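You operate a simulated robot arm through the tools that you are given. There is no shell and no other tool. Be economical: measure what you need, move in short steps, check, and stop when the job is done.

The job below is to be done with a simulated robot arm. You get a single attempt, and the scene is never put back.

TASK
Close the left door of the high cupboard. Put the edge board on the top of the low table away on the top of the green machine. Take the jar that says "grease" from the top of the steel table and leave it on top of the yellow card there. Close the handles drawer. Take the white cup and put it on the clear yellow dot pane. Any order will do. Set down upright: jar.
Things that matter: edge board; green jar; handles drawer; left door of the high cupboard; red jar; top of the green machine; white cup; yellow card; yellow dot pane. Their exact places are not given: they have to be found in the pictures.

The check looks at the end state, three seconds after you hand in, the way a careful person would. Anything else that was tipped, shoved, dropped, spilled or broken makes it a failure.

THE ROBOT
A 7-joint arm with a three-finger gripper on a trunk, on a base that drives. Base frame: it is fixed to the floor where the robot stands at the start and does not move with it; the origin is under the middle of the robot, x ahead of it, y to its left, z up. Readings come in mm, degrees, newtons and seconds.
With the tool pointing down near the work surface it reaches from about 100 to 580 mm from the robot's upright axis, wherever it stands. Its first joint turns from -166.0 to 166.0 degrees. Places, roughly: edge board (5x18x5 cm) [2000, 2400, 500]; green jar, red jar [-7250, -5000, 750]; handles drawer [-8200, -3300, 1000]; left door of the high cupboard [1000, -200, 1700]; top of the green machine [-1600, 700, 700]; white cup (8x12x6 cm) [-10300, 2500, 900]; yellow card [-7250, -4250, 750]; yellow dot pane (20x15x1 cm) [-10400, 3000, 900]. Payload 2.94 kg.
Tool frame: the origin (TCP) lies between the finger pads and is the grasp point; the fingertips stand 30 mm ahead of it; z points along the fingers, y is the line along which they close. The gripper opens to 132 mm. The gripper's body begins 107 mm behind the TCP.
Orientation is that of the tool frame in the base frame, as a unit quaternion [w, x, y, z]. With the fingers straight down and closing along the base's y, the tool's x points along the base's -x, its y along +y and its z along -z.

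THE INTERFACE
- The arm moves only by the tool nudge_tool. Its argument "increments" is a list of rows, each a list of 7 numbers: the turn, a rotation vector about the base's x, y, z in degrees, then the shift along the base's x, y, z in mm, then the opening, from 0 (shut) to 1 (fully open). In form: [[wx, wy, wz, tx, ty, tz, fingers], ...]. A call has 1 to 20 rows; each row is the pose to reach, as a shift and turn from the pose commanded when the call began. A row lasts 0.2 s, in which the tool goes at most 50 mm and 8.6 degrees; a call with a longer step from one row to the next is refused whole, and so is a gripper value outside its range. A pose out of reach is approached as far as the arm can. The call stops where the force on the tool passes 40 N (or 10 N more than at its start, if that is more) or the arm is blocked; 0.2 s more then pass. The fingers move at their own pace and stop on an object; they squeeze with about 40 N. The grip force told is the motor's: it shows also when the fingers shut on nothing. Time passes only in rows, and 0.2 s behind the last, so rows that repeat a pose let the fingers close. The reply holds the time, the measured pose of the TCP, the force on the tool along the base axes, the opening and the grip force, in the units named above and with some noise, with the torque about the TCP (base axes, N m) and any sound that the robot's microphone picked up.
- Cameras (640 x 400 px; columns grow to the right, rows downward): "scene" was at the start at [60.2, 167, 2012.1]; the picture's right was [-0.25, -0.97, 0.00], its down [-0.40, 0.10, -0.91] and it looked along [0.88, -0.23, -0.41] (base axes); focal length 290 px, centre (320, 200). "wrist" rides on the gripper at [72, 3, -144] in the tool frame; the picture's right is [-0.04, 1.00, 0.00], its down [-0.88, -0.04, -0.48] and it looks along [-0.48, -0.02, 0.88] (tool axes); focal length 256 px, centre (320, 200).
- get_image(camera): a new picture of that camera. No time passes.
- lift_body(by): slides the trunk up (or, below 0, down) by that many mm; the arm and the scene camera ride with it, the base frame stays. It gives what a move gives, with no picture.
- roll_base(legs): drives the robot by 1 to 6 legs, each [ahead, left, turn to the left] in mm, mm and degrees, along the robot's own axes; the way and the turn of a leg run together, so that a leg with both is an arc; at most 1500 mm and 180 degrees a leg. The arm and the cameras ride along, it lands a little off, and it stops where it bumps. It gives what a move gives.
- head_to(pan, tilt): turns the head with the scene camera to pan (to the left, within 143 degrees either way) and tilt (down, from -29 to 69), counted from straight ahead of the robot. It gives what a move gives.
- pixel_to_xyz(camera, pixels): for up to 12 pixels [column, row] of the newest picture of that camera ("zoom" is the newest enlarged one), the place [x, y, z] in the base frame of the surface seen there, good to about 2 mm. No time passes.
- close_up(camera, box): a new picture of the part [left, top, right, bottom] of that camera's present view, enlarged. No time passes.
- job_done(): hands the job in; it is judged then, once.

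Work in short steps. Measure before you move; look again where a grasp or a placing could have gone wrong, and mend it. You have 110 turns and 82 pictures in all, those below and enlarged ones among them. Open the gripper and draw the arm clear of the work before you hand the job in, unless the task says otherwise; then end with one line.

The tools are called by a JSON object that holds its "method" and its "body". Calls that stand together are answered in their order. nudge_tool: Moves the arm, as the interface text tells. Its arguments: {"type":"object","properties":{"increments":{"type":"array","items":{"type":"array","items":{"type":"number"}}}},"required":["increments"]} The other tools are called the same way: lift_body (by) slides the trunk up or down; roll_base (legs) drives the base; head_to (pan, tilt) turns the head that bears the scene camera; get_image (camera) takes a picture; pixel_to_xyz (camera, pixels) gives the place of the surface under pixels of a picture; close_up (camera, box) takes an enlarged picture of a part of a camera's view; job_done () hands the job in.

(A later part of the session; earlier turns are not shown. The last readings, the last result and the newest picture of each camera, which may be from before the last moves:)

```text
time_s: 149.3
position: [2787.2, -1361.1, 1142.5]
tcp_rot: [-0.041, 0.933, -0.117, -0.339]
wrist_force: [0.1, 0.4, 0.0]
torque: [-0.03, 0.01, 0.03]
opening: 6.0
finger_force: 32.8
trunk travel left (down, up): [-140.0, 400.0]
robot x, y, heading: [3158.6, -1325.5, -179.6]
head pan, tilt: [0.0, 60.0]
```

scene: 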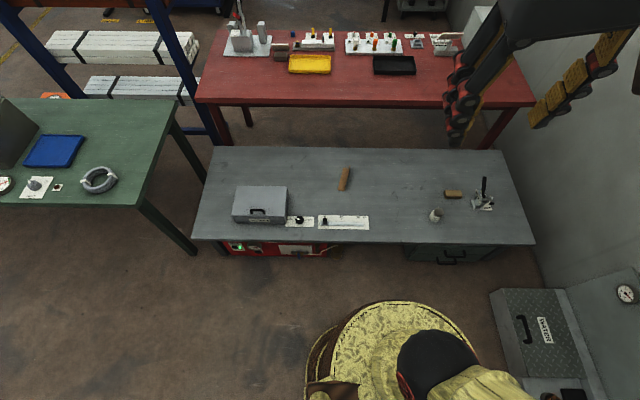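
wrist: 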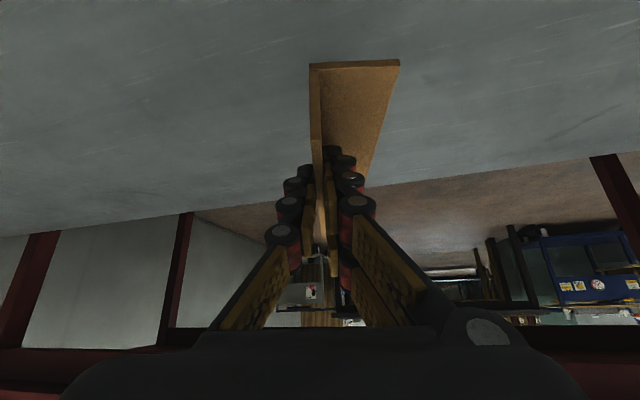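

Still held. Drive back west along y≈-1330 to x≈300 and look ahead toward the green machine.

{"method": "roll_base", "body": {"legs": [[1400, 0, 0], [1400, 0, 0]]}}

{"method": "head_to", "body": {"pan": -35, "tilt": 20}}

{"method": "get_image", "body": {"camera": "scene"}}

{"method": "head_to", "body": {"pan": 25, "tilt": 15}}

{"method": "get_image", "body": {"camera": "scene"}}

```text
time_s: 163.0
position: [-34.3, -1374.8, 1142.8]
tcp_rot: [-0.039, 0.934, -0.109, -0.339]
wrist_force: [0.5, 0.0, 0.3]
torque: [0.02, -0.01, 0.01]
opening: 6.0
finger_force: 32.8
trunk travel left (down, up): [-140.0, 400.0]
robot x, y, heading: [336.7, -1333.7, -178.8]
head pan, tilt: [0.0, 60.0]
```

```text
time_s: 164.1
position: [-34.8, -1374.4, 1144.3]
tcp_rot: [-0.04, 0.933, -0.11, -0.339]
wrist_force: [0.1, 0.6, -0.4]
torque: [-0.03, 0.01, 0.01]
opening: 5.7
finger_force: 32.8
trunk travel left (down, up): [-140.0, 400.0]
robot x, y, heading: [341.9, -1333.6, -178.7]
head pan, tilt: [-35.0, 20.0]
```

```text
55 pictures are left
```

scene: 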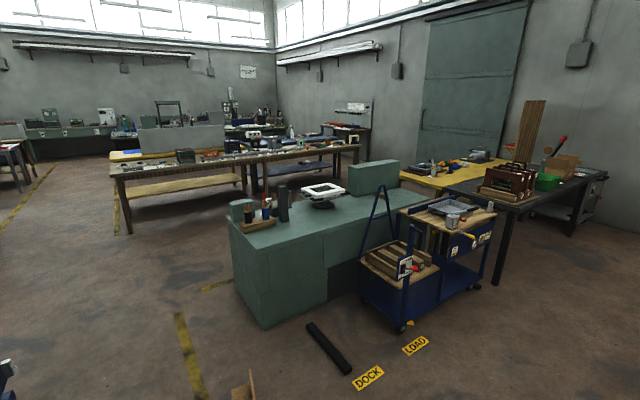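

```text
time_s: 165.4
position: [-34.9, -1373.4, 1143.7]
tcp_rot: [-0.039, 0.934, -0.111, -0.338]
wrist_force: [-1.1, 0.6, -0.1]
torque: [0.03, -0.03, 0.01]
opening: 6.1
finger_force: 32.9
trunk travel left (down, up): [-140.0, 400.0]
robot x, y, heading: [336.4, -1334.6, -178.4]
head pan, tilt: [25.0, 15.0]
```

```text
54 pictures are left
```

scene: 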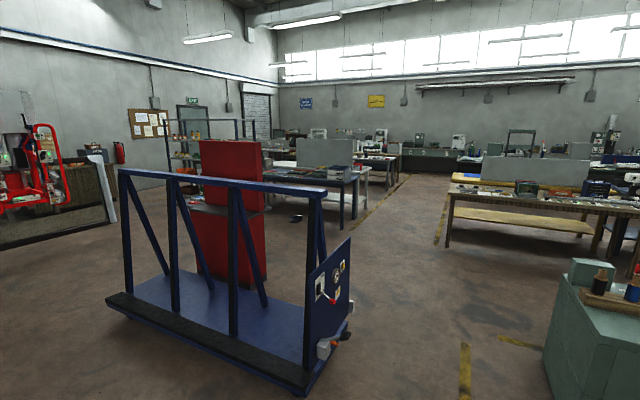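

Re-look at the machine with a close-up and measure free areas and the cart.

{"method": "head_to", "body": {"pan": -35, "tilt": 20}}

{"method": "close_up", "body": {"camera": "scene", "box": [220, 150, 500, 325]}}

{"method": "pixel_to_xyz", "body": {"camera": "zoom", "pixels": [[90, 400], [22, 175], [215, 165], [160, 190], [230, 80], [290, 120], [340, 170], [330, 110], [410, 385], [320, 330], [60, 170], [340, 60]]}}

```text
time_s: 166.7
position: [-34.6, -1374.2, 1143.9]
tcp_rot: [-0.039, 0.934, -0.11, -0.339]
wrist_force: [-0.4, -0.5, -0.6]
torque: [0.03, -0.01, 0.05]
opening: 5.9
finger_force: 33.0
trunk travel left (down, up): [-140.0, 400.0]
robot x, y, heading: [340.2, -1329.5, -178.4]
head pan, tilt: [-35.0, 20.0]
```

```text
2.29 times, centred on (360, 238) of scene
```

zoom: 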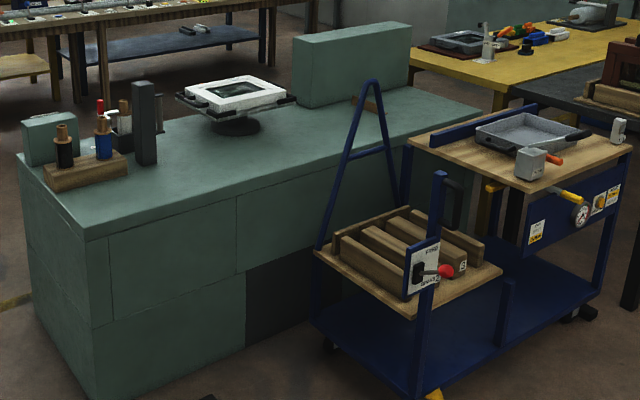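

```text
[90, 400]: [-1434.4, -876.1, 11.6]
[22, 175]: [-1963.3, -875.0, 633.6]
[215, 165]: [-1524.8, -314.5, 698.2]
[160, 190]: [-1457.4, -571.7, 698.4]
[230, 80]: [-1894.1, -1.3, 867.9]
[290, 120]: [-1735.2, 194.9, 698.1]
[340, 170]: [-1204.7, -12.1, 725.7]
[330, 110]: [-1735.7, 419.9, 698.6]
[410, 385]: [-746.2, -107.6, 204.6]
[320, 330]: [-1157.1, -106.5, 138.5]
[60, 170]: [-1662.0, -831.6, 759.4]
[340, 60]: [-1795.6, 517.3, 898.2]
```

I want the spot near (-1600,700) beside the similar brown piece. Measure surroundings for access from behind or the far end.

{"method": "get_image", "body": {"camera": "scene"}}

{"method": "pixel_to_xyz", "body": {"camera": "scene", "pixels": [[380, 195], [372, 196], [398, 170], [352, 190], [430, 188], [412, 175], [355, 152], [128, 232], [245, 192], [130, 262], [245, 225], [430, 165]]}}

```text
52 pictures are left
```

scene: 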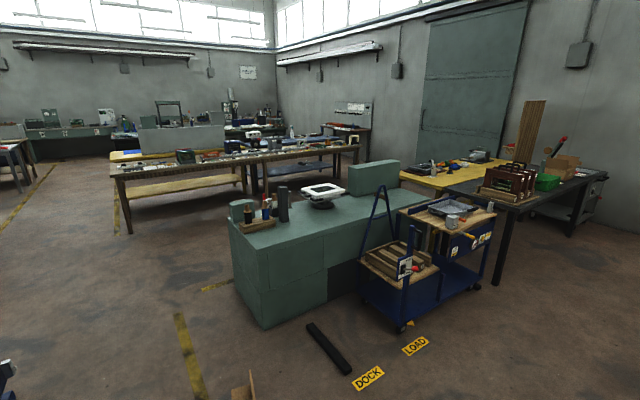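

```text
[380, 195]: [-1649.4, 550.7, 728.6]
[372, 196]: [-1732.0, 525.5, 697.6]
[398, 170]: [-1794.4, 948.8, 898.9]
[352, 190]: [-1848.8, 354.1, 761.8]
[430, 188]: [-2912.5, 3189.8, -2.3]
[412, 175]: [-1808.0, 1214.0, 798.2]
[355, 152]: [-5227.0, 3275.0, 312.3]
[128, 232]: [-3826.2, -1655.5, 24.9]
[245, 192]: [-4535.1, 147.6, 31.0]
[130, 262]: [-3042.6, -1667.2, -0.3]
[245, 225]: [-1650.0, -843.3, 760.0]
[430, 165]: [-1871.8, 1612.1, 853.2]
```

Access will be from behind the machine (x<-1970). Check the trolley on the left of the path.

{"method": "head_to", "body": {"pan": 10, "tilt": 25}}

{"method": "get_image", "body": {"camera": "scene"}}

{"method": "pixel_to_xyz", "body": {"camera": "scene", "pixels": [[250, 330], [255, 260], [245, 340], [265, 300], [210, 370], [425, 350], [345, 310], [465, 300], [380, 160], [330, 185], [420, 250], [350, 150]]}}

```text
time_s: 167.8
position: [-34.4, -1374.6, 1142.7]
tcp_rot: [-0.039, 0.933, -0.109, -0.339]
wrist_force: [0.7, 0.3, -0.2]
torque: [0.01, 0.0, 0.0]
opening: 5.8
finger_force: 33.3
trunk travel left (down, up): [-140.0, 400.0]
robot x, y, heading: [338.1, -1334.4, -178.8]
head pan, tilt: [10.0, 25.0]
```

```text
51 pictures are left
```

scene: 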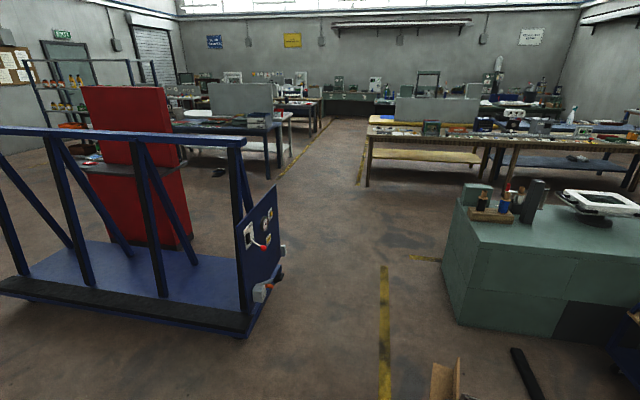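

```text
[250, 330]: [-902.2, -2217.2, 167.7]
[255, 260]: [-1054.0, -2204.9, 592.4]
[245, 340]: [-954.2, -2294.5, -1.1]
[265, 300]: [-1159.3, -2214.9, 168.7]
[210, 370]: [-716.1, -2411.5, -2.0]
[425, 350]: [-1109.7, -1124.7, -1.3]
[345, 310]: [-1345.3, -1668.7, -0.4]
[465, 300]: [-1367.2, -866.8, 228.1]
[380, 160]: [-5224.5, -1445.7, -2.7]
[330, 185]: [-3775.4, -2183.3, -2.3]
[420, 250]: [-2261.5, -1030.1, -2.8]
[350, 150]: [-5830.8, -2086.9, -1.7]
```

Corridor is clear. Drive west to x≈-2600 at y≈-1480, then north behind the machine to y≈500, and turn to face it.

{"method": "roll_base", "body": {"legs": [[1480, 130, 0], [1450, 0, 0], [0, -1000, 0], [0, -1000, 0], [0, 0, -178]]}}

{"method": "head_to", "body": {"pan": 0, "tilt": 40}}

{"method": "get_image", "body": {"camera": "scene"}}

```text
time_s: 198.6
position: [-2187.6, 539.0, 1142.4]
tcp_rot: [0.339, 0.094, 0.935, -0.033]
wrist_force: [0.1, 0.0, -0.7]
torque: [-0.02, -0.02, 0.02]
opening: 6.0
finger_force: 32.7
trunk travel left (down, up): [-140.0, 400.0]
robot x, y, heading: [-2561.1, 485.0, 3.2]
head pan, tilt: [10.0, 25.0]
```

```text
time_s: 199.4
position: [-2188.3, 537.5, 1143.4]
tcp_rot: [0.34, 0.093, 0.935, -0.033]
wrist_force: [-1.4, -0.9, -1.2]
torque: [0.04, 0.03, 0.0]
opening: 5.9
finger_force: 33.2
trunk travel left (down, up): [-140.0, 400.0]
robot x, y, heading: [-2562.2, 485.2, 3.2]
head pan, tilt: [0.0, 40.0]
```

```text
50 pictures are left
```

scene: 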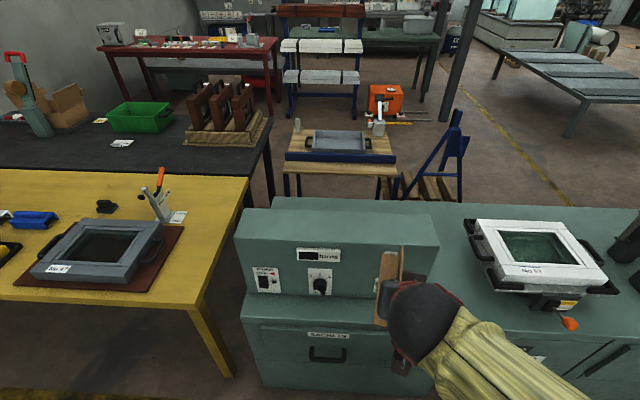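

The box faces this side. Measure its extents and free top regions.

{"method": "pixel_to_xyz", "body": {"camera": "scene", "pixels": [[250, 250], [420, 255], [275, 212], [435, 218], [290, 202], [450, 206], [330, 205], [300, 330], [445, 260], [460, 300], [215, 365], [245, 180]]}}

{"method": "close_up", "body": {"camera": "scene", "box": [220, 170, 500, 345]}}

```text
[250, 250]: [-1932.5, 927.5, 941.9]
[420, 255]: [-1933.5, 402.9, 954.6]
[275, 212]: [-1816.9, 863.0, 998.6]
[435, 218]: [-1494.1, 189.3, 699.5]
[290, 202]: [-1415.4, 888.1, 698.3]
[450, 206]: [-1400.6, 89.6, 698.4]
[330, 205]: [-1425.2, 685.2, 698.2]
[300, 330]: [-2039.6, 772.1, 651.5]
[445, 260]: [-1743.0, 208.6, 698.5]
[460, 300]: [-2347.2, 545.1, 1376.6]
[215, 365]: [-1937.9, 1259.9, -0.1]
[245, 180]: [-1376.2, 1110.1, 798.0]
```

```text
2.29 times, centred on (360, 258) of scene
```

zoom: 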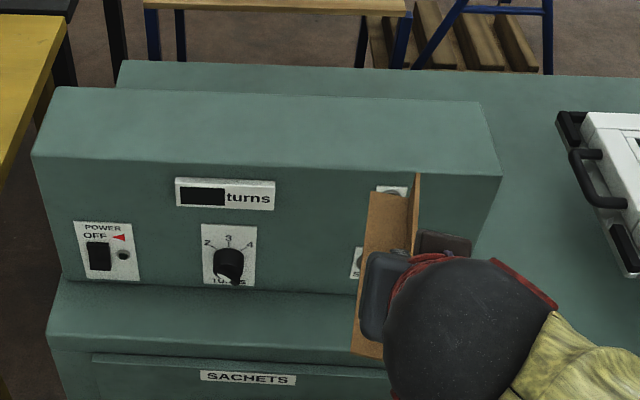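

The box (y 354–945, x −1933…−1795, ~1000 high) stands between us and the spot. I raise the trunk for a view and turn the tool so the board lies along +y, then move to (-2310, 250).

{"method": "lift_body", "body": {"by": 400}}

{"method": "roll_base", "body": {"legs": [[0, 0, -3.2], [0, -235, 0], [250, 0, 0]]}}

{"method": "head_to", "body": {"pan": 15, "tilt": 45}}

{"method": "get_image", "body": {"camera": "scene"}}

```text
time_s: 203.2
position: [-2188.6, 538.2, 1542.9]
tcp_rot: [0.34, 0.094, 0.935, -0.034]
wrist_force: [0.8, 0.3, -1.3]
torque: [-0.01, -0.01, 0.0]
opening: 6.1
finger_force: 33.1
trunk travel left (down, up): [-540.0, 0.0]
robot x, y, heading: [-2560.0, 482.1, 3.0]
head pan, tilt: [0.0, 40.0]
```

```text
time_s: 206.8
position: [-1937.6, 280.5, 1542.1]
tcp_rot: [0.337, 0.122, 0.932, -0.044]
wrist_force: [0.9, -0.5, 0.1]
torque: [-0.03, 0.0, -0.02]
opening: 6.0
finger_force: 33.0
trunk travel left (down, up): [-540.0, 0.0]
robot x, y, heading: [-2312.1, 252.1, -0.3]
head pan, tilt: [0.0, 40.0]
```

```text
time_s: 207.6
position: [-1940.1, 280.8, 1544.1]
tcp_rot: [0.338, 0.122, 0.932, -0.044]
wrist_force: [0.6, 0.2, 0.7]
torque: [0.01, 0.02, 0.0]
opening: 6.3
finger_force: 32.3
trunk travel left (down, up): [-540.0, 0.0]
robot x, y, heading: [-2314.2, 248.3, -0.2]
head pan, tilt: [15.0, 45.0]
```

```text
48 pictures are left
```

scene: 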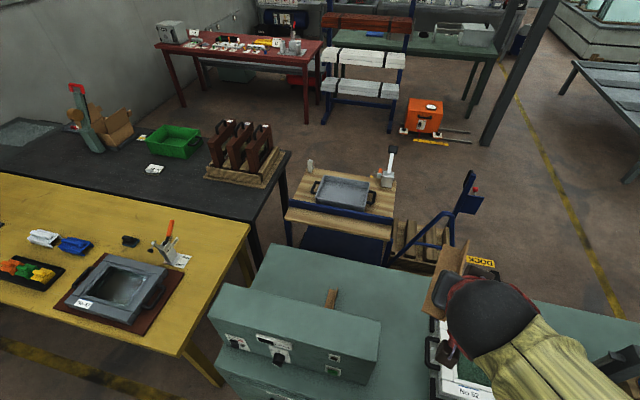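

The wood piece is at (332,298). Measure it and the free area.

{"method": "pixel_to_xyz", "body": {"camera": "scene", "pixels": [[331, 290], [337, 290], [327, 306], [335, 308], [375, 320], [300, 260], [265, 245], [400, 300], [420, 290], [365, 270], [270, 285], [380, 330]]}}

{"method": "close_up", "body": {"camera": "scene", "box": [240, 220, 460, 357]}}

```text
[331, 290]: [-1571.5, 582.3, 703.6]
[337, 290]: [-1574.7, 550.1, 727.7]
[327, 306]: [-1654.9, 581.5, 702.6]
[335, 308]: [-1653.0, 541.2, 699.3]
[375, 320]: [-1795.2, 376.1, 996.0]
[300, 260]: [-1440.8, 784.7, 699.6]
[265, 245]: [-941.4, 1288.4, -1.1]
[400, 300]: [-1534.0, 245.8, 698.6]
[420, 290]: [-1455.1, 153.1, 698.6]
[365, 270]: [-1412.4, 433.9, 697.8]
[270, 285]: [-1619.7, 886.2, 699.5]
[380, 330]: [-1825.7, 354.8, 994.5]
```

```text
2.91 times, centred on (350, 288) of scene
```

zoom: 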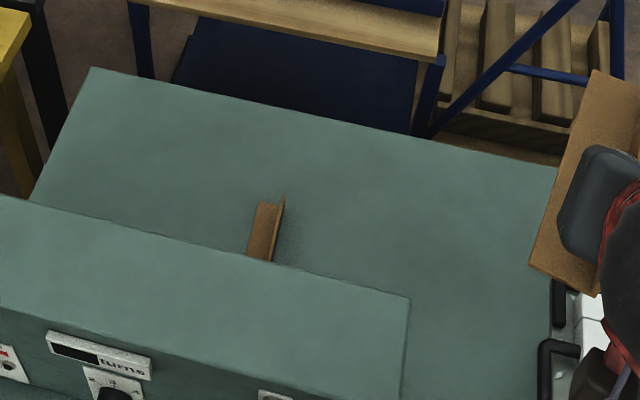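

A twin edge board lies there at y≈545–585. I'll set ours beside it, around y 290–460, x≈-1640. Turn the tool to point +y and move above the spot.

{"method": "nudge_tool", "body": {"increments": [[0, 0, 8, 20, 5, -10, 0], [0, 0, 16, 40, 10, -20, 0], [0, 0, 24, 60, 15, -30, 0], [0, 0, 32, 80, 20, -40, 0], [0, 0, 40, 100, 25, -50, 0], [0, 0, 48, 120, 30, -60, 0], [0, 0, 56, 145, 35, -70, 0], [0, 0, 64, 170, 40, -80, 0], [0, 0, 72, 195, 45, -90, 0], [0, 0, 80, 220, 50, -100, 0], [0, 0, 88, 245, 55, -110, 0], [0, 0, 96, 270, 60, -120, 0], [0, 0, 104.5, 290, 60, -130, 0], [0, 0, 104.5, 290, 60, -140, 0]]}}

{"method": "get_image", "body": {"camera": "scene"}}

```text
time_s: 210.6
position: [-1649.1, 340.3, 1402.8]
tcp_rot: [0.243, -0.662, 0.668, 0.24]
wrist_force: [-0.8, -0.1, -0.2]
torque: [-0.05, -0.03, 0.01]
opening: 6.0
finger_force: 32.7
out of reach, approached as far as the arm can: row 3, 4, 5, 6
trunk travel left (down, up): [-540.0, 0.0]
robot x, y, heading: [-2313.3, 249.2, -0.2]
head pan, tilt: [15.0, 45.0]
```

```text
46 pictures are left
```

scene: 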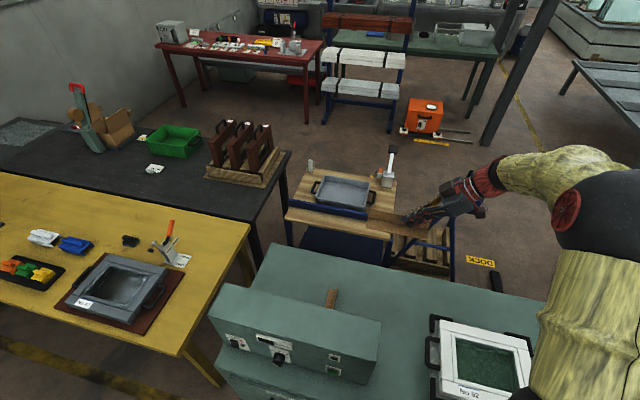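

Reached. Lower the trunk by 300 and view again.

{"method": "lift_body", "body": {"by": -300}}

{"method": "get_image", "body": {"camera": "scene"}}

```text
time_s: 213.6
position: [-1647.5, 341.1, 1102.9]
tcp_rot: [0.242, -0.662, 0.668, 0.24]
wrist_force: [-0.3, 0.3, -0.1]
torque: [0.0, -0.02, 0.05]
opening: 6.0
finger_force: 32.3
trunk travel left (down, up): [-240.0, 300.0]
robot x, y, heading: [-2313.8, 250.0, -0.1]
head pan, tilt: [15.0, 45.0]
```

```text
45 pictures are left
```

scene: 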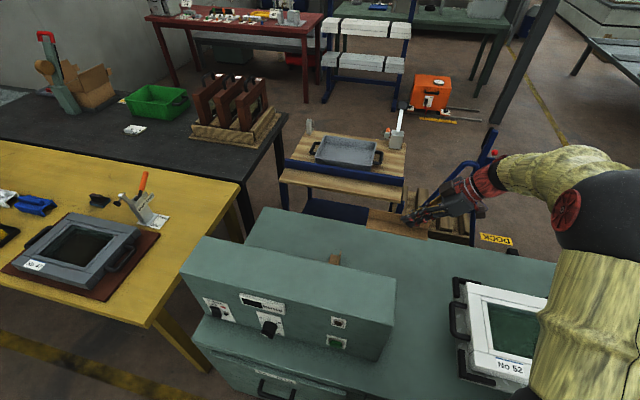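

Check the tray's left edge clearance before descending.

{"method": "pixel_to_xyz", "body": {"camera": "scene", "pixels": [[452, 322], [470, 285], [463, 365], [488, 175], [372, 222], [400, 222], [480, 290], [545, 300], [336, 260], [430, 300]]}}

{"method": "nudge_tool", "body": {"increments": [[0, 0, 0, 0, 10, -45, 0], [0, 0, 0, 0, 20, -90, 0], [0, 0, 0, 0, 20, -135, 0], [0, 0, 0, 0, 20, -180, 0], [0, 0, 0, 0, 20, -225, 0]]}}

{"method": "get_image", "body": {"camera": "scene"}}

```text
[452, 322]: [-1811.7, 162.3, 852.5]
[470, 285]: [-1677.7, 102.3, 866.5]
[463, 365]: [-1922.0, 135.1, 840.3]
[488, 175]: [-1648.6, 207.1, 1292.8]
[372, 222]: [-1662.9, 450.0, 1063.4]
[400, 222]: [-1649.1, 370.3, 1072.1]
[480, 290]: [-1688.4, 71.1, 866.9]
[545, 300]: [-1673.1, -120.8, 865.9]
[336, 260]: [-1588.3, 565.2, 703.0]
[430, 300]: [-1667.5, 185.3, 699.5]
```

```text
time_s: 214.8
position: [-1647.6, 360.6, 878.7]
tcp_rot: [0.243, -0.662, 0.667, 0.241]
wrist_force: [-0.6, -0.3, 0.2]
torque: [-0.05, 0.04, -0.01]
opening: 6.1
finger_force: 32.9
trunk travel left (down, up): [-240.0, 300.0]
robot x, y, heading: [-2315.1, 246.3, -0.2]
head pan, tilt: [15.0, 45.0]
```

```text
44 pictures are left
```

scene: 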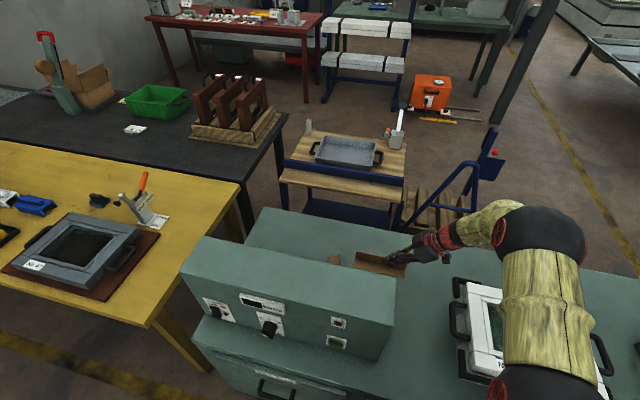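

Getting low over the tray; measure the arm's link bottom near the tray now.

{"method": "pixel_to_xyz", "body": {"camera": "scene", "pixels": [[440, 240], [460, 228], [480, 225], [500, 208], [475, 245], [495, 245], [515, 255], [540, 235], [460, 245], [380, 265]]}}

```text
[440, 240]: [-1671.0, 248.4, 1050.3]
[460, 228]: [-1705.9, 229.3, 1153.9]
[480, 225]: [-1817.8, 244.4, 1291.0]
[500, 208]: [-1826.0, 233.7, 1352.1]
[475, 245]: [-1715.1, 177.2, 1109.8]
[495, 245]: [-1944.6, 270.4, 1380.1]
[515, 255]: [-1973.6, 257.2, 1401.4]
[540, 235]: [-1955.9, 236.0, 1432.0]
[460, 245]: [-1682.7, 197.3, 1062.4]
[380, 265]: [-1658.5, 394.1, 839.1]
```

Forearm rises steeply toward the robot, so clear. Descend to touch.

{"method": "nudge_tool", "body": {"increments": [[0, 0, 0, 0, 0, -40, 0], [0, 0, 0, 0, 0, -80, 0], [0, 0, 0, 0, 0, -110, 0], [0, 0, 0, 0, 0, -125, 0], [0, 0, 0, 0, 0, -130, 0], [0, 0, 0, 0, 0, -133, 0], [0, 0, 0, 0, 0, -135, 0]]}}

{"method": "close_up", "body": {"camera": "scene", "box": [310, 210, 470, 310]}}

```text
time_s: 216.4
position: [-1647.6, 360.3, 742.9]
tcp_rot: [0.242, -0.662, 0.667, 0.241]
wrist_force: [-0.4, 0.0, -0.4]
torque: [-0.02, -0.02, -0.01]
opening: 5.9
finger_force: 32.9
trunk travel left (down, up): [-240.0, 300.0]
robot x, y, heading: [-2311.6, 247.1, -0.4]
head pan, tilt: [15.0, 45.0]
```

```text
4.00 times, centred on (390, 260) of scene
```

zoom: 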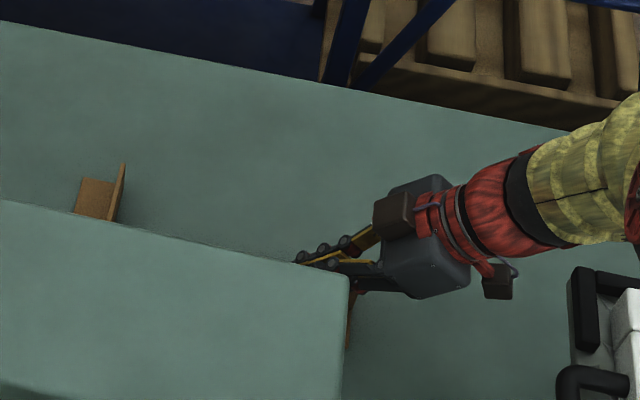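

No contact felt yet; go down a few mm more slowly.

{"method": "nudge_tool", "body": {"increments": [[0, 0, 0, 0, 0, -2, 0], [0, 0, 0, 0, 0, -4, 0], [0, 0, 0, 0, 0, -5, 0]]}}

{"method": "get_image", "body": {"camera": "wrist"}}

```text
time_s: 217.2
position: [-1648.0, 361.4, 741.9]
tcp_rot: [0.244, -0.663, 0.666, 0.24]
wrist_force: [-5.4, -1.5, 38.7]
torque: [0.38, 0.47, -0.13]
opening: 5.9
finger_force: 32.5
trunk travel left (down, up): [-240.0, 300.0]
robot x, y, heading: [-2312.2, 251.9, -0.4]
head pan, tilt: [15.0, 45.0]
```

```text
42 pictures are left
```

wrist: 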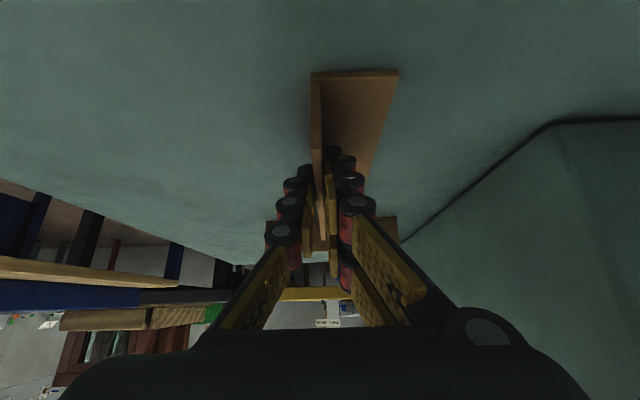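

Board is in contact (39 N). Ease up, open, and retract along the tool axis.

{"method": "nudge_tool", "body": {"increments": [[0, 0, 0, 0, 0, 4, 0], [0, 0, 0, 0, 0, 4, 0.2], [0, 0, 0, 0, 0, 4, 0.35], [0, 0, 0, 0, 0, 4, 0.35], [0, 0, 0, 0, 0, 4, 0.35], [0, 0, 0, 0, -10, 20, 0.35], [0, 0, 0, 0, -22, 38, 0.35], [0, 0, 0, 0, -40, 65, 0.35], [0, 0, 0, 0, -55, 105, 0.35], [0, 0, 0, 0, -60, 150, 0.35], [0, 0, 0, 0, -60, 195, 0.35], [0, 0, 0, 0, -60, 240, 0.35], [0, 0, 0, 0, -60, 285, 0.35], [0, 0, 0, 0, -60, 330, 0.35], [0, 0, 0, 0, -60, 375, 0.35]]}}

{"method": "get_image", "body": {"camera": "wrist"}}

```text
time_s: 220.4
position: [-1647.7, 299.6, 1113.1]
tcp_rot: [0.241, -0.662, 0.668, 0.241]
wrist_force: [-0.5, -0.7, 0.0]
torque: [0.01, 0.02, -0.01]
opening: 46.0
finger_force: 0.1
trunk travel left (down, up): [-240.0, 300.0]
robot x, y, heading: [-2315.1, 249.0, -0.3]
head pan, tilt: [15.0, 45.0]
```

```text
41 pictures are left
```

wrist: 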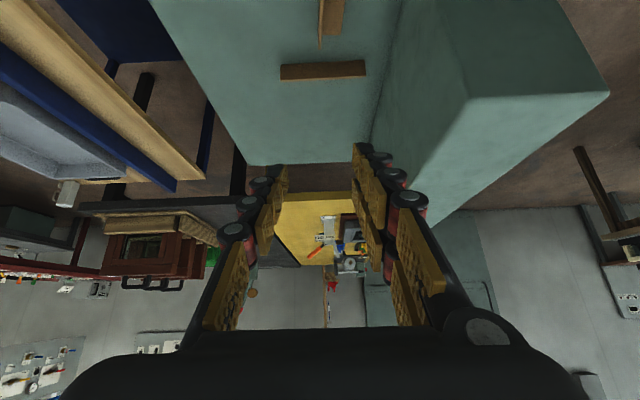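

Both boards lie upright on the machine. Return the tool to neutral, raise the trunk and drive to the aisle heading west.

{"method": "nudge_tool", "body": {"increments": [[-2.6, 2.6, -7.13, -23, -4, 3, 0.35], [-5.2, 5.2, -14.3, -46, -8, 6, 0.35], [-7.8, 7.8, -21.4, -69, -12, 9, 0.35], [-10.4, 10.4, -28.5, -92, -16, 12, 0.35], [-13, 13, -35.7, -115, -20, 15, 0.35], [-15.6, 15.6, -42.8, -138, -24, 18, 0.35], [-18.2, 18.2, -49.9, -161, -28, 21, 0.35], [-20.8, 20.8, -57.1, -184, -32, 24, 0.35], [-23.4, 23.4, -64.2, -207, -36, 27, 0.35], [-26, 26, -71.3, -230, -40, 30, 0.35], [-28.6, 28.6, -78.5, -253, -45, 30, 0.35], [-31.2, 31.2, -85.6, -277, -50, 30, 0.35], [-31.2, 31.2, -85.6, -277, -50, 30, 0.35]]}}

{"method": "lift_body", "body": {"by": 300}}

{"method": "roll_base", "body": {"legs": [[-300, 0, 0], [0, -1200, 0], [0, -700, 0], [0, 0, 180]]}}

{"method": "head_to", "body": {"pan": 15, "tilt": 15}}

{"method": "get_image", "body": {"camera": "scene"}}

```text
time_s: 223.2
position: [-1926.1, 248.4, 1142.1]
tcp_rot: [0.0, 0.001, 1.0, -0.001]
wrist_force: [0.3, 0.8, -0.4]
torque: [-0.03, -0.01, -0.01]
opening: 46.4
finger_force: 0.0
trunk travel left (down, up): [-240.0, 300.0]
robot x, y, heading: [-2309.6, 250.3, -0.5]
head pan, tilt: [15.0, 45.0]
```

```text
time_s: 226.2
position: [-1926.5, 248.1, 1442.5]
tcp_rot: [0.0, 0.0, 1.0, -0.001]
wrist_force: [-0.6, 0.1, 0.8]
torque: [-0.01, 0.0, 0.0]
opening: 46.6
finger_force: 0.1
trunk travel left (down, up): [-540.0, 0.0]
robot x, y, heading: [-2312.7, 246.3, -0.5]
head pan, tilt: [15.0, 45.0]
```

```text
time_s: 244.6
position: [-2983.2, -1646.9, 1442.6]
tcp_rot: [-0.001, 1.0, 0.003, 0.0]
wrist_force: [-0.2, 0.5, 0.4]
torque: [-0.01, 0.0, 0.07]
opening: 46.3
finger_force: 0.0
trunk travel left (down, up): [-540.0, 0.0]
robot x, y, heading: [-2594.2, -1647.3, 180.2]
head pan, tilt: [15.0, 45.0]
```

```text
time_s: 245.6
position: [-2983.2, -1648.0, 1442.2]
tcp_rot: [-0.001, 1.0, 0.003, 0.0]
wrist_force: [0.6, -0.8, 0.2]
torque: [-0.05, -0.04, 0.0]
opening: 46.3
finger_force: 0.1
trunk travel left (down, up): [-540.0, 0.0]
robot x, y, heading: [-2595.3, -1646.5, 180.1]
head pan, tilt: [15.0, 15.0]
```

```text
40 pictures are left
```

scene: 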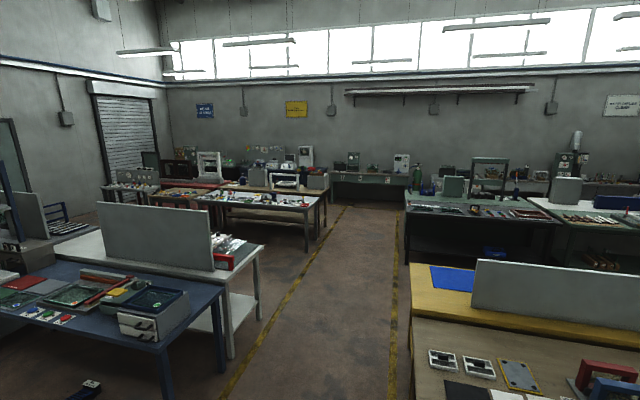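

Aisle ahead between yellow lines. Measure table edges along it.

{"method": "pixel_to_xyz", "body": {"camera": "scene", "pixels": [[215, 390], [390, 390], [230, 355], [412, 340], [305, 245], [322, 195], [400, 260], [330, 215], [262, 205], [398, 220], [360, 200], [265, 315]]}}

```text
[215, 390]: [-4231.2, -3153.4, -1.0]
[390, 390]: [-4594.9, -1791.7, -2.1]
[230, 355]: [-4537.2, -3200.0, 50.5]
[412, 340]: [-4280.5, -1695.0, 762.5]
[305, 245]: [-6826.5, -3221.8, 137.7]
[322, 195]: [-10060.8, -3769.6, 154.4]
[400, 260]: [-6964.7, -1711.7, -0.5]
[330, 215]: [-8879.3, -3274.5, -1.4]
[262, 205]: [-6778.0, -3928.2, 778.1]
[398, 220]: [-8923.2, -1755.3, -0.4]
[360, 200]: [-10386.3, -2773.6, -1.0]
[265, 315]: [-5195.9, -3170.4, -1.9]
```

Drive along the aisle centre (y≈-2450) to x≈-6500.

{"method": "roll_base", "body": {"legs": [[800, 800, 0], [1500, 0, 0], [1500, 0, 0]]}}

{"method": "head_to", "body": {"pan": 55, "tilt": 18}}

{"method": "get_image", "body": {"camera": "scene"}}

```text
time_s: 265.1
position: [-6717.8, -2427.1, 1442.5]
tcp_rot: [-0.001, 1.0, 0.009, -0.001]
wrist_force: [-0.3, 0.0, -0.5]
torque: [-0.02, 0.01, 0.0]
opening: 46.2
finger_force: 0.0
trunk travel left (down, up): [-540.0, 0.0]
robot x, y, heading: [-6328.5, -2419.5, -179.3]
head pan, tilt: [15.0, 15.0]
```

```text
time_s: 266.2
position: [-6717.7, -2427.4, 1442.4]
tcp_rot: [-0.001, 1.0, 0.009, 0.0]
wrist_force: [-1.1, 0.0, -0.5]
torque: [-0.01, 0.01, 0.03]
opening: 46.1
finger_force: 0.0
trunk travel left (down, up): [-540.0, 0.0]
robot x, y, heading: [-6330.4, -2414.8, -179.3]
head pan, tilt: [55.0, 18.0]
```

```text
39 pictures are left
```

scene: 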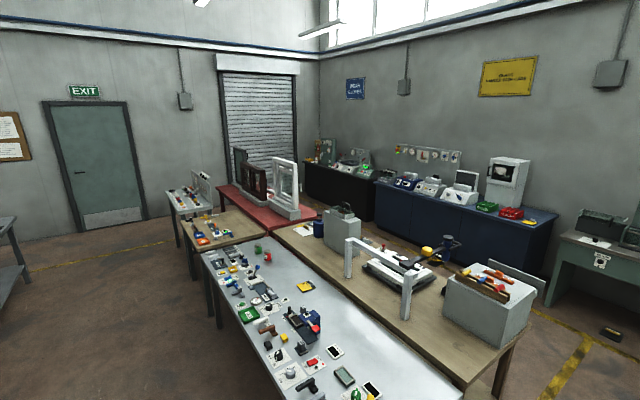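

The steel table with jars near (260,252) and a yellow card near (306,286). Close up on these and on the box (490,310).

{"method": "close_up", "body": {"camera": "scene", "box": [200, 225, 360, 325]}}

{"method": "pixel_to_xyz", "body": {"camera": "scene", "pixels": [[258, 250], [267, 257], [306, 286], [205, 250], [330, 260], [455, 390], [255, 375], [490, 310], [515, 360], [440, 300]]}}

{"method": "close_up", "body": {"camera": "scene", "box": [400, 220, 560, 360]}}

```text
4.00 times, centred on (280, 275) of scene
```

zoom: 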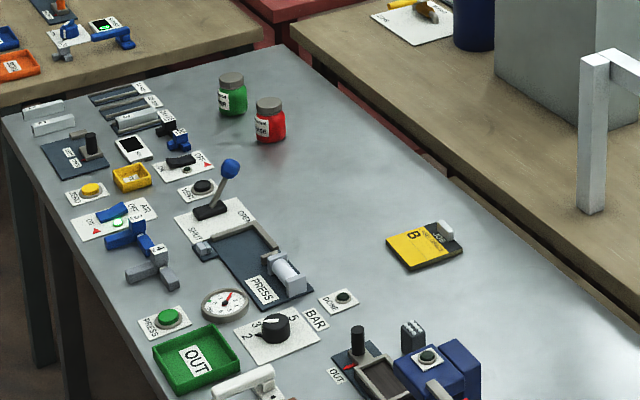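

```text
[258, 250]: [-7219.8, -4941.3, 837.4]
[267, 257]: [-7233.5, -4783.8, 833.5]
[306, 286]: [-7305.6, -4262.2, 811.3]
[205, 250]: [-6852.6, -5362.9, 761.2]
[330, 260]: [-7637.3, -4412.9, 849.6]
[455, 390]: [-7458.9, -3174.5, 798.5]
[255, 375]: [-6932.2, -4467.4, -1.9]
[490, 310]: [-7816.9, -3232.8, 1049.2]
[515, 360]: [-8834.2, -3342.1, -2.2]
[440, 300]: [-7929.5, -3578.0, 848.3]
```

```text
2.86 times, centred on (480, 290) of scene
```

zoom: 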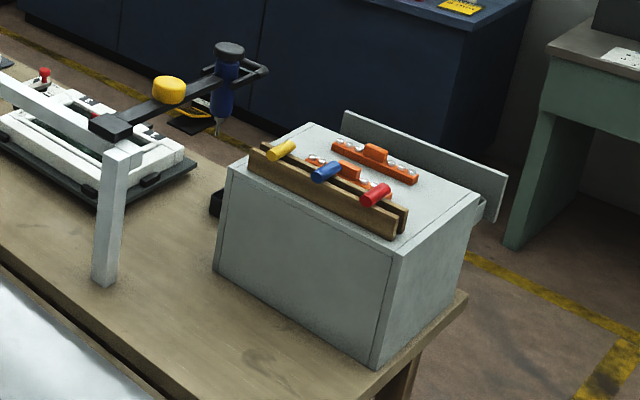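

Drive to (-6330,-4800), facing the steel table, and look at the jars.

{"method": "roll_base", "body": {"legs": [[0, 1200, 0], [0, 1180, 0]]}}

{"method": "head_to", "body": {"pan": 0, "tilt": 50}}

{"method": "get_image", "body": {"camera": "scene"}}

```text
time_s: 277.8
position: [-6688.0, -4794.1, 1442.5]
tcp_rot: [-0.001, 1.0, 0.009, -0.001]
wrist_force: [0.3, 0.0, 1.0]
torque: [0.04, 0.03, -0.03]
opening: 46.0
finger_force: 0.1
trunk travel left (down, up): [-540.0, 0.0]
robot x, y, heading: [-6301.4, -4788.1, -179.1]
head pan, tilt: [55.0, 18.0]
```

```text
time_s: 279.1
position: [-6688.0, -4793.3, 1442.1]
tcp_rot: [-0.001, 1.0, 0.01, 0.0]
wrist_force: [0.4, -0.4, 0.3]
torque: [0.03, 0.01, 0.0]
opening: 46.1
finger_force: 0.0
trunk travel left (down, up): [-540.0, 0.0]
robot x, y, heading: [-6302.5, -4788.6, -179.4]
head pan, tilt: [0.0, 50.0]
```

```text
36 pictures are left
```

scene: 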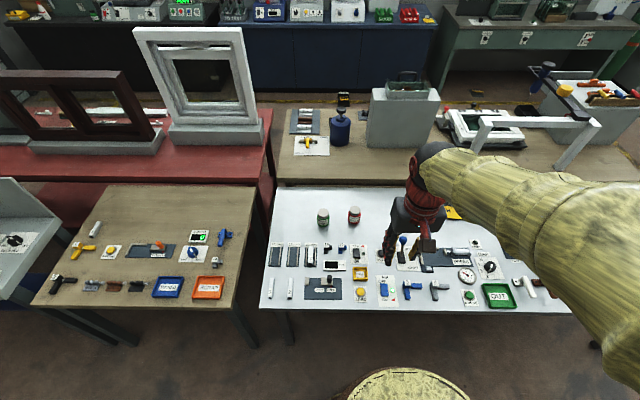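

{"method": "close_up", "body": {"camera": "scene", "box": [300, 195, 380, 245]}}

{"method": "pixel_to_xyz", "body": {"camera": "scene", "pixels": [[323, 212], [354, 210], [323, 224], [354, 222], [285, 308], [420, 308], [290, 335], [452, 213], [275, 205], [320, 300]]}}

```text
8.00 times, centred on (340, 220) of scene
```

zoom: 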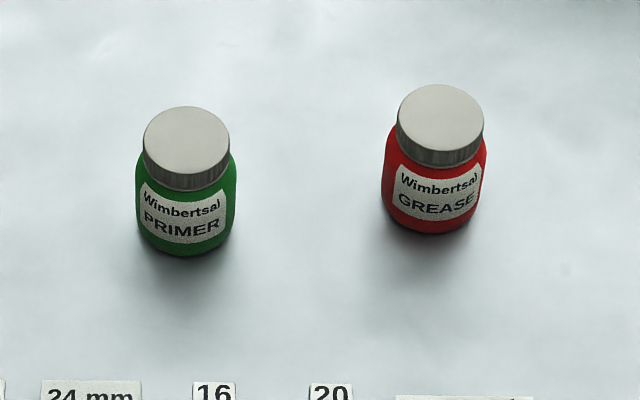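

```text
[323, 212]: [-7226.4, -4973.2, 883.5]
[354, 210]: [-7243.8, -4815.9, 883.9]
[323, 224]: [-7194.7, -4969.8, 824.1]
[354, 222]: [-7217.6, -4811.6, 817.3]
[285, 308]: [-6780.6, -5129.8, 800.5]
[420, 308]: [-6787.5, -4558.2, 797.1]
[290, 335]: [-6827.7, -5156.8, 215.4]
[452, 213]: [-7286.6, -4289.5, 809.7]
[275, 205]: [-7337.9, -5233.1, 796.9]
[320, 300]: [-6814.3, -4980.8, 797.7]
```

Red jar is GREASE at (-7244,-4815), base z≈798; table edge x≈-6775. Drive in ~280, lower trunk 200, and take a 40° tilted pre-grasp.

{"method": "roll_base", "body": {"legs": [[275, 0, -0.5]]}}

{"method": "lift_body", "body": {"by": -200}}

{"method": "nudge_tool", "body": {"increments": [[0, 8, 0, -30, -3, -40, 0.7], [0, 16, 0, -60, -6, -80, 0.7], [0, 24, 0, -90, -9, -120, 0.7], [0, 32, 0, -120, -12, -160, 0.7], [0, 40, 0, -150, -15, -200, 0.7], [0, 40, 0, -165, -18, -240, 0.7], [0, 40, 0, -180, -20, -280, 0.7], [0, 40, 0, -180, -20, -280, 0.7]]}}

{"method": "get_image", "body": {"camera": "wrist"}}

```text
time_s: 281.0
position: [-6958.3, -4793.2, 1442.8]
tcp_rot: [-0.002, 1.0, 0.006, 0.001]
wrist_force: [-0.1, 0.4, -0.1]
torque: [-0.02, -0.04, -0.01]
opening: 46.2
finger_force: 0.0
trunk travel left (down, up): [-540.0, 0.0]
robot x, y, heading: [-6567.9, -4793.7, -179.6]
head pan, tilt: [0.0, 50.0]
```

```text
time_s: 283.1
position: [-6955.4, -4793.2, 1242.1]
tcp_rot: [0.0, 1.0, 0.005, 0.0]
wrist_force: [-0.4, 0.0, 0.1]
torque: [0.02, -0.01, 0.03]
opening: 46.3
finger_force: 0.0
trunk travel left (down, up): [-340.0, 200.0]
robot x, y, heading: [-6567.7, -4789.8, -179.8]
head pan, tilt: [0.0, 50.0]
```

```text
time_s: 284.9
position: [-7132.6, -4803.5, 956.7]
tcp_rot: [0.003, 0.938, -0.091, -0.335]
wrist_force: [-0.2, -3.8, 0.2]
torque: [0.29, 0.0, -0.01]
opening: 92.4
finger_force: 0.0
out of reach, approached as far as the arm can: row 5, 6
trunk travel left (down, up): [-340.0, 200.0]
robot x, y, heading: [-6571.4, -4788.4, -179.7]
head pan, tilt: [0.0, 50.0]
```

```text
34 pictures are left
```

wrist: 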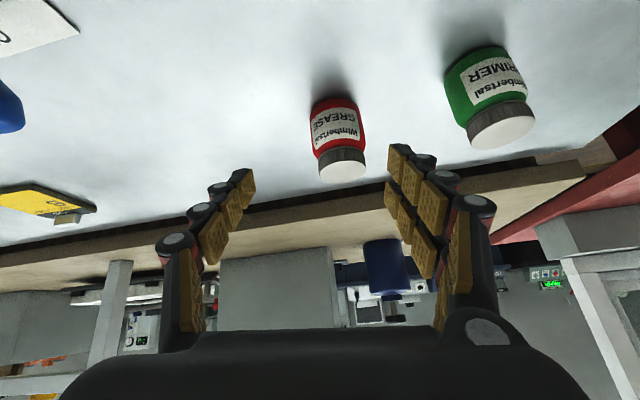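

A small side force (-3.8 N) and the tool is ~10° yawed; re-issue a hold toward the intended pose and check for contact.

{"method": "nudge_tool", "body": {"increments": [[0, 0, 0, 0, 0, 0, 0.7], [0, 0, 0, 0, 0, 0, 0.7]]}}

{"method": "get_image", "body": {"camera": "scene"}}

```text
time_s: 285.5
position: [-7137.0, -4815.6, 959.6]
tcp_rot: [-0.007, 0.94, 0.003, -0.34]
wrist_force: [-0.7, 0.1, -0.4]
torque: [-0.02, -0.01, -0.03]
opening: 92.3
finger_force: 0.0
trunk travel left (down, up): [-340.0, 200.0]
robot x, y, heading: [-6568.0, -4787.2, -179.7]
head pan, tilt: [0.0, 50.0]
```

```text
33 pictures are left
```

scene: 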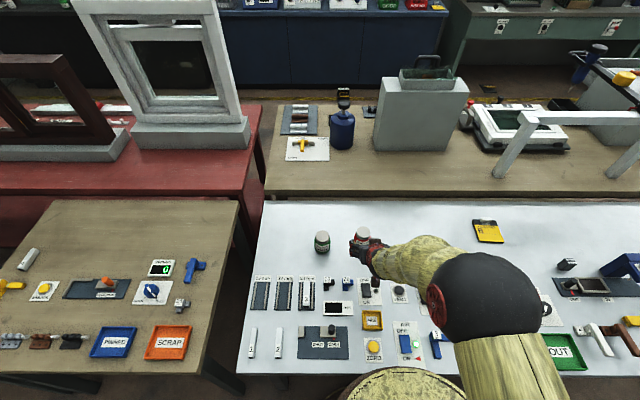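

That was transient; pose is now correct. Approach the jar along the tool axis and close.

{"method": "nudge_tool", "body": {"increments": [[0, 0, 0, -30, 0, -32, 0.7], [0, 0, 0, -60, 0, -64, 0.7], [0, 0, 0, -85, 0, -92, 0.7], [0, 0, 0, -106, 0, -112, 0.7], [0, 0, 0, -106, 0, -112, 0.7], [0, 0, 0, -106, 0, -112, 0.7]]}}

{"method": "get_image", "body": {"camera": "wrist"}}

```text
time_s: 286.9
position: [-7243.6, -4819.0, 851.6]
tcp_rot: [-0.007, 0.94, 0.003, -0.34]
wrist_force: [-0.3, 0.1, 0.5]
torque: [0.0, -0.04, 0.02]
opening: 92.5
finger_force: 0.0
out of reach, approached as far as the arm can: row 1, 2, 3, 4, 5, 6
trunk travel left (down, up): [-340.0, 200.0]
robot x, y, heading: [-6567.7, -4788.4, -179.6]
head pan, tilt: [0.0, 50.0]
```

```text
32 pictures are left
```

wrist: 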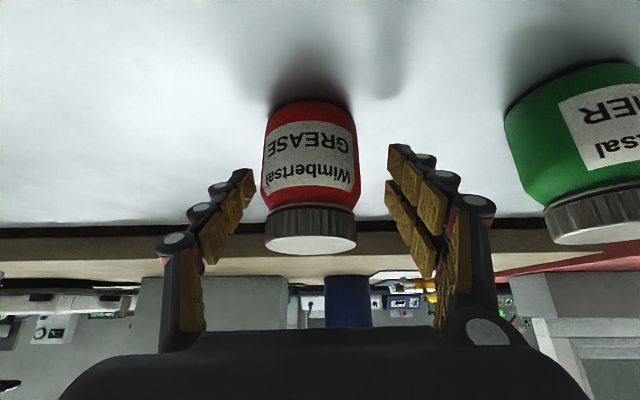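

Jar sits between the fingers (offset ~3 mm). Correct and close.

{"method": "nudge_tool", "body": {"increments": [[0, 0, 0, 0, 3, 0, 0.55], [0, 0, 0, 0, 3, 0, 0.4], [0, 0, 0, 0, 3, 0, 0.2], [0, 0, 0, 0, 3, 0, 0], [0, 0, 0, 0, 3, 0, 0], [0, 0, 0, 0, 3, 0, 0]]}}

{"method": "nudge_tool", "body": {"increments": [[0, 0, 0, 0, 0, 20, 0], [0, 0, 0, 0, 0, 50, 0], [0, 0, 0, 10, 0, 90, 0], [0, 0, 0, 10, 0, 90, 0]]}}

{"method": "get_image", "body": {"camera": "wrist"}}

```text
time_s: 288.3
position: [-7244.7, -4817.6, 853.5]
tcp_rot: [-0.008, 0.94, 0.002, -0.341]
wrist_force: [-0.7, 0.4, 2.2]
torque: [-0.09, 0.01, -0.01]
opening: 62.3
finger_force: 40.1
trunk travel left (down, up): [-340.0, 200.0]
robot x, y, heading: [-6568.8, -4789.8, -179.6]
head pan, tilt: [0.0, 50.0]
```

```text
time_s: 289.3
position: [-7235.0, -4815.6, 941.0]
tcp_rot: [-0.002, 0.94, 0.005, -0.341]
wrist_force: [0.2, -0.5, -2.1]
torque: [0.01, 0.01, -0.01]
opening: 62.4
finger_force: 40.2
trunk travel left (down, up): [-340.0, 200.0]
robot x, y, heading: [-6564.7, -4787.3, -179.8]
head pan, tilt: [0.0, 50.0]
```

```text
31 pictures are left
```

wrist: 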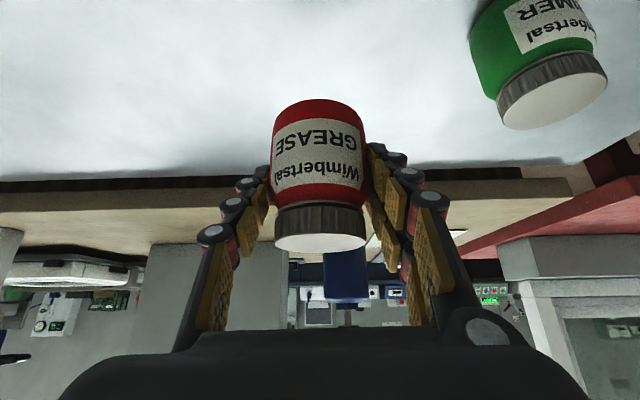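

Jar held upright (base 55 mm below TCP). Raise, retract a bit, then drive sideways to the card.

{"method": "nudge_tool", "body": {"increments": [[0, 0, 0, 20, 0, 45, 0], [0, 0, 0, 50, 0, 80, 0], [0, 0, 0, 85, 0, 115, 0], [0, 0, 0, 115, 0, 140, 0], [0, 0, 0, 115, 0, 140, 0]]}}

{"method": "roll_base", "body": {"legs": [[-120, 0, 0], [0, -515, 0]]}}

{"method": "get_image", "body": {"camera": "scene"}}

```text
time_s: 290.5
position: [-7120.8, -4816.8, 1079.4]
tcp_rot: [-0.003, 0.94, 0.005, -0.342]
wrist_force: [-0.3, 0.3, -3.3]
torque: [0.01, 0.03, 0.0]
opening: 62.3
finger_force: 39.9
trunk travel left (down, up): [-340.0, 200.0]
robot x, y, heading: [-6571.1, -4788.7, -179.7]
head pan, tilt: [0.0, 50.0]
```

```text
time_s: 294.3
position: [-7005.5, -4311.8, 1077.7]
tcp_rot: [-0.002, 0.94, 0.005, -0.342]
wrist_force: [0.6, -0.3, -2.5]
torque: [-0.02, -0.02, -0.01]
opening: 62.0
finger_force: 40.1
trunk travel left (down, up): [-340.0, 200.0]
robot x, y, heading: [-6452.9, -4284.6, -179.6]
head pan, tilt: [0.0, 50.0]
```

```text
30 pictures are left
```

scene: 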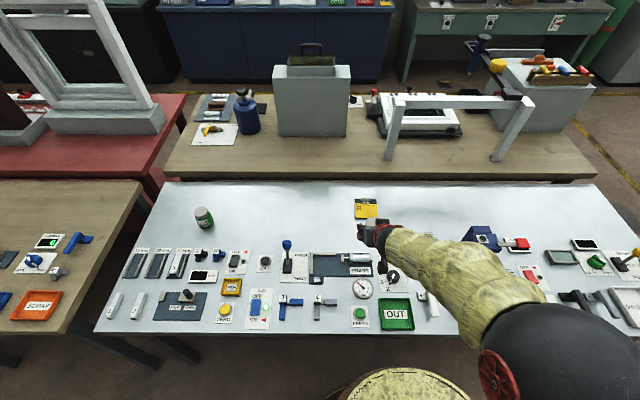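

{"method": "close_up", "body": {"camera": "scene", "box": [325, 180, 405, 230]}}

{"method": "pixel_to_xyz", "body": {"camera": "zoom", "pixels": [[245, 150], [400, 150], [245, 290], [230, 190], [320, 150], [350, 180], [320, 200], [300, 170], [270, 220], [380, 200]]}}

```text
8.00 times, centred on (365, 205) of scene
```

zoom: 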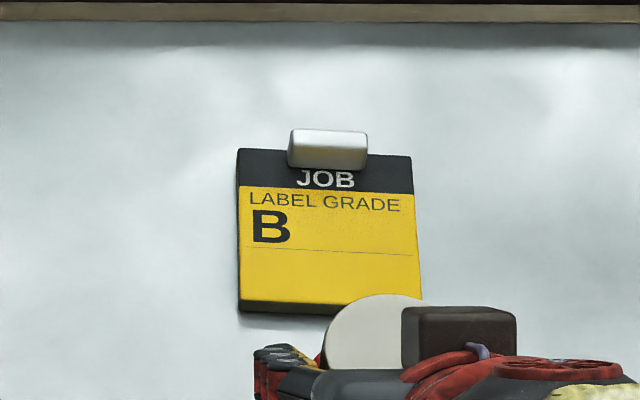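

```text
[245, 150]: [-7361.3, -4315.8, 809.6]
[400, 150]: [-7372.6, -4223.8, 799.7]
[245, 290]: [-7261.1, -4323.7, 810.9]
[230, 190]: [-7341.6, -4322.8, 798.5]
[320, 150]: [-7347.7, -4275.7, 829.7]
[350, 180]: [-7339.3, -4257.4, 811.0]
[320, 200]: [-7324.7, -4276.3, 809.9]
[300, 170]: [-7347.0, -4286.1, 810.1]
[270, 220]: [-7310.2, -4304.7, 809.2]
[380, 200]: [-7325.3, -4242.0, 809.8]
```

Card's yellow area centre ≈(-7294,-4273), top z 810. Drive in to x≈-6585, raise the trunk 150, then move above it.

{"method": "lift_body", "body": {"by": 150}}

{"method": "roll_base", "body": {"legs": [[130, 0, 0]]}}

{"method": "nudge_tool", "body": {"increments": [[0, 0, 0, -20, 6, -40, 0], [0, 0, 0, -40, 12, -80, 0], [0, 0, 0, -60, 18, -120, 0], [0, 0, 0, -80, 24, -160, 0], [0, 0, 0, -100, 30, -200, 0], [0, 0, 0, -120, 36, -240, 0], [0, 0, 0, -140, 38, -270, 0], [0, 0, 0, -154, 38, -295, 0], [0, 0, 0, -154, 38, -295, 0], [0, 0, 0, -154, 38, -295, 0]]}}

```text
time_s: 296.1
position: [-7005.3, -4312.8, 1229.8]
tcp_rot: [-0.002, 0.94, 0.006, -0.342]
wrist_force: [-0.2, 0.6, -2.3]
torque: [0.01, 0.02, 0.0]
opening: 62.2
finger_force: 40.4
trunk travel left (down, up): [-490.0, 50.0]
robot x, y, heading: [-6452.0, -4283.0, -179.6]
head pan, tilt: [0.0, 50.0]
```

```text
time_s: 297.4
position: [-7137.1, -4314.2, 1230.2]
tcp_rot: [-0.001, 0.94, 0.007, -0.341]
wrist_force: [-0.6, -0.4, -2.8]
torque: [0.01, -0.03, 0.01]
opening: 62.1
finger_force: 40.2
trunk travel left (down, up): [-490.0, 50.0]
robot x, y, heading: [-6581.8, -4284.3, -179.6]
head pan, tilt: [0.0, 50.0]
```

```text
time_s: 299.6
position: [-7290.8, -4308.7, 931.9]
tcp_rot: [-0.01, 0.941, 0.003, -0.339]
wrist_force: [-1.2, 0.6, -1.8]
torque: [0.02, 0.0, 0.01]
opening: 62.1
finger_force: 40.1
out of reach, approached as far as the arm can: row 3, 4, 5, 6, 7, 8, 9, 10
trunk travel left (down, up): [-490.0, 50.0]
robot x, y, heading: [-6579.4, -4287.1, -179.9]
head pan, tilt: [0.0, 50.0]
```

The y fell short by ~33 mm, so I shift the base 36 mm to the right instead.

{"method": "roll_base", "body": {"legs": [[0, -36, 0]]}}

{"method": "get_image", "body": {"camera": "wrist"}}

```text
time_s: 300.4
position: [-7289.1, -4269.7, 932.8]
tcp_rot: [-0.009, 0.941, 0.003, -0.339]
wrist_force: [-0.3, 0.7, -2.1]
torque: [-0.05, -0.01, 0.05]
opening: 62.0
finger_force: 40.2
trunk travel left (down, up): [-490.0, 50.0]
robot x, y, heading: [-6586.9, -4248.9, -179.5]
head pan, tilt: [0.0, 50.0]
```

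```text
28 pictures are left
```

wrist: 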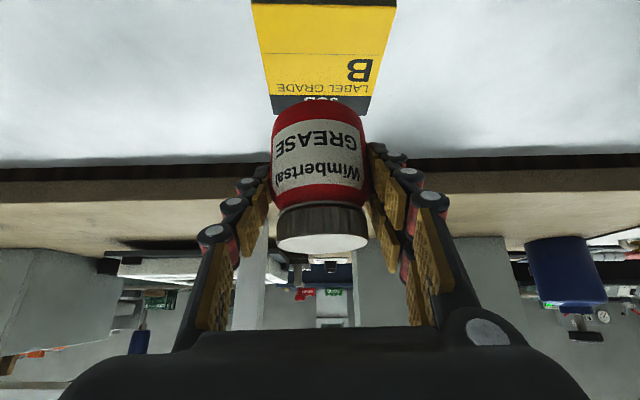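

Jar hangs over the card at y≈-4270. Re-align the command to the measured pose (−32 in y) while descending partly, then check.

{"method": "nudge_tool", "body": {"increments": [[0, 0, 0, -1, -16, -5, 0], [0, 0, 0, -2, -32, -10, 0], [0, 0, 0, -2, -32, -30, 0], [0, 0, 0, -2, -32, -45, 0], [0, 0, 0, -2, -32, -45, 0]]}}

```text
time_s: 301.6
position: [-7292.8, -4304.0, 887.3]
tcp_rot: [-0.009, 0.941, 0.004, -0.339]
wrist_force: [0.5, -0.6, -2.6]
torque: [-0.01, -0.04, -0.04]
opening: 62.4
finger_force: 39.9
trunk travel left (down, up): [-490.0, 50.0]
robot x, y, heading: [-6586.0, -4246.7, -179.5]
head pan, tilt: [0.0, 50.0]
```

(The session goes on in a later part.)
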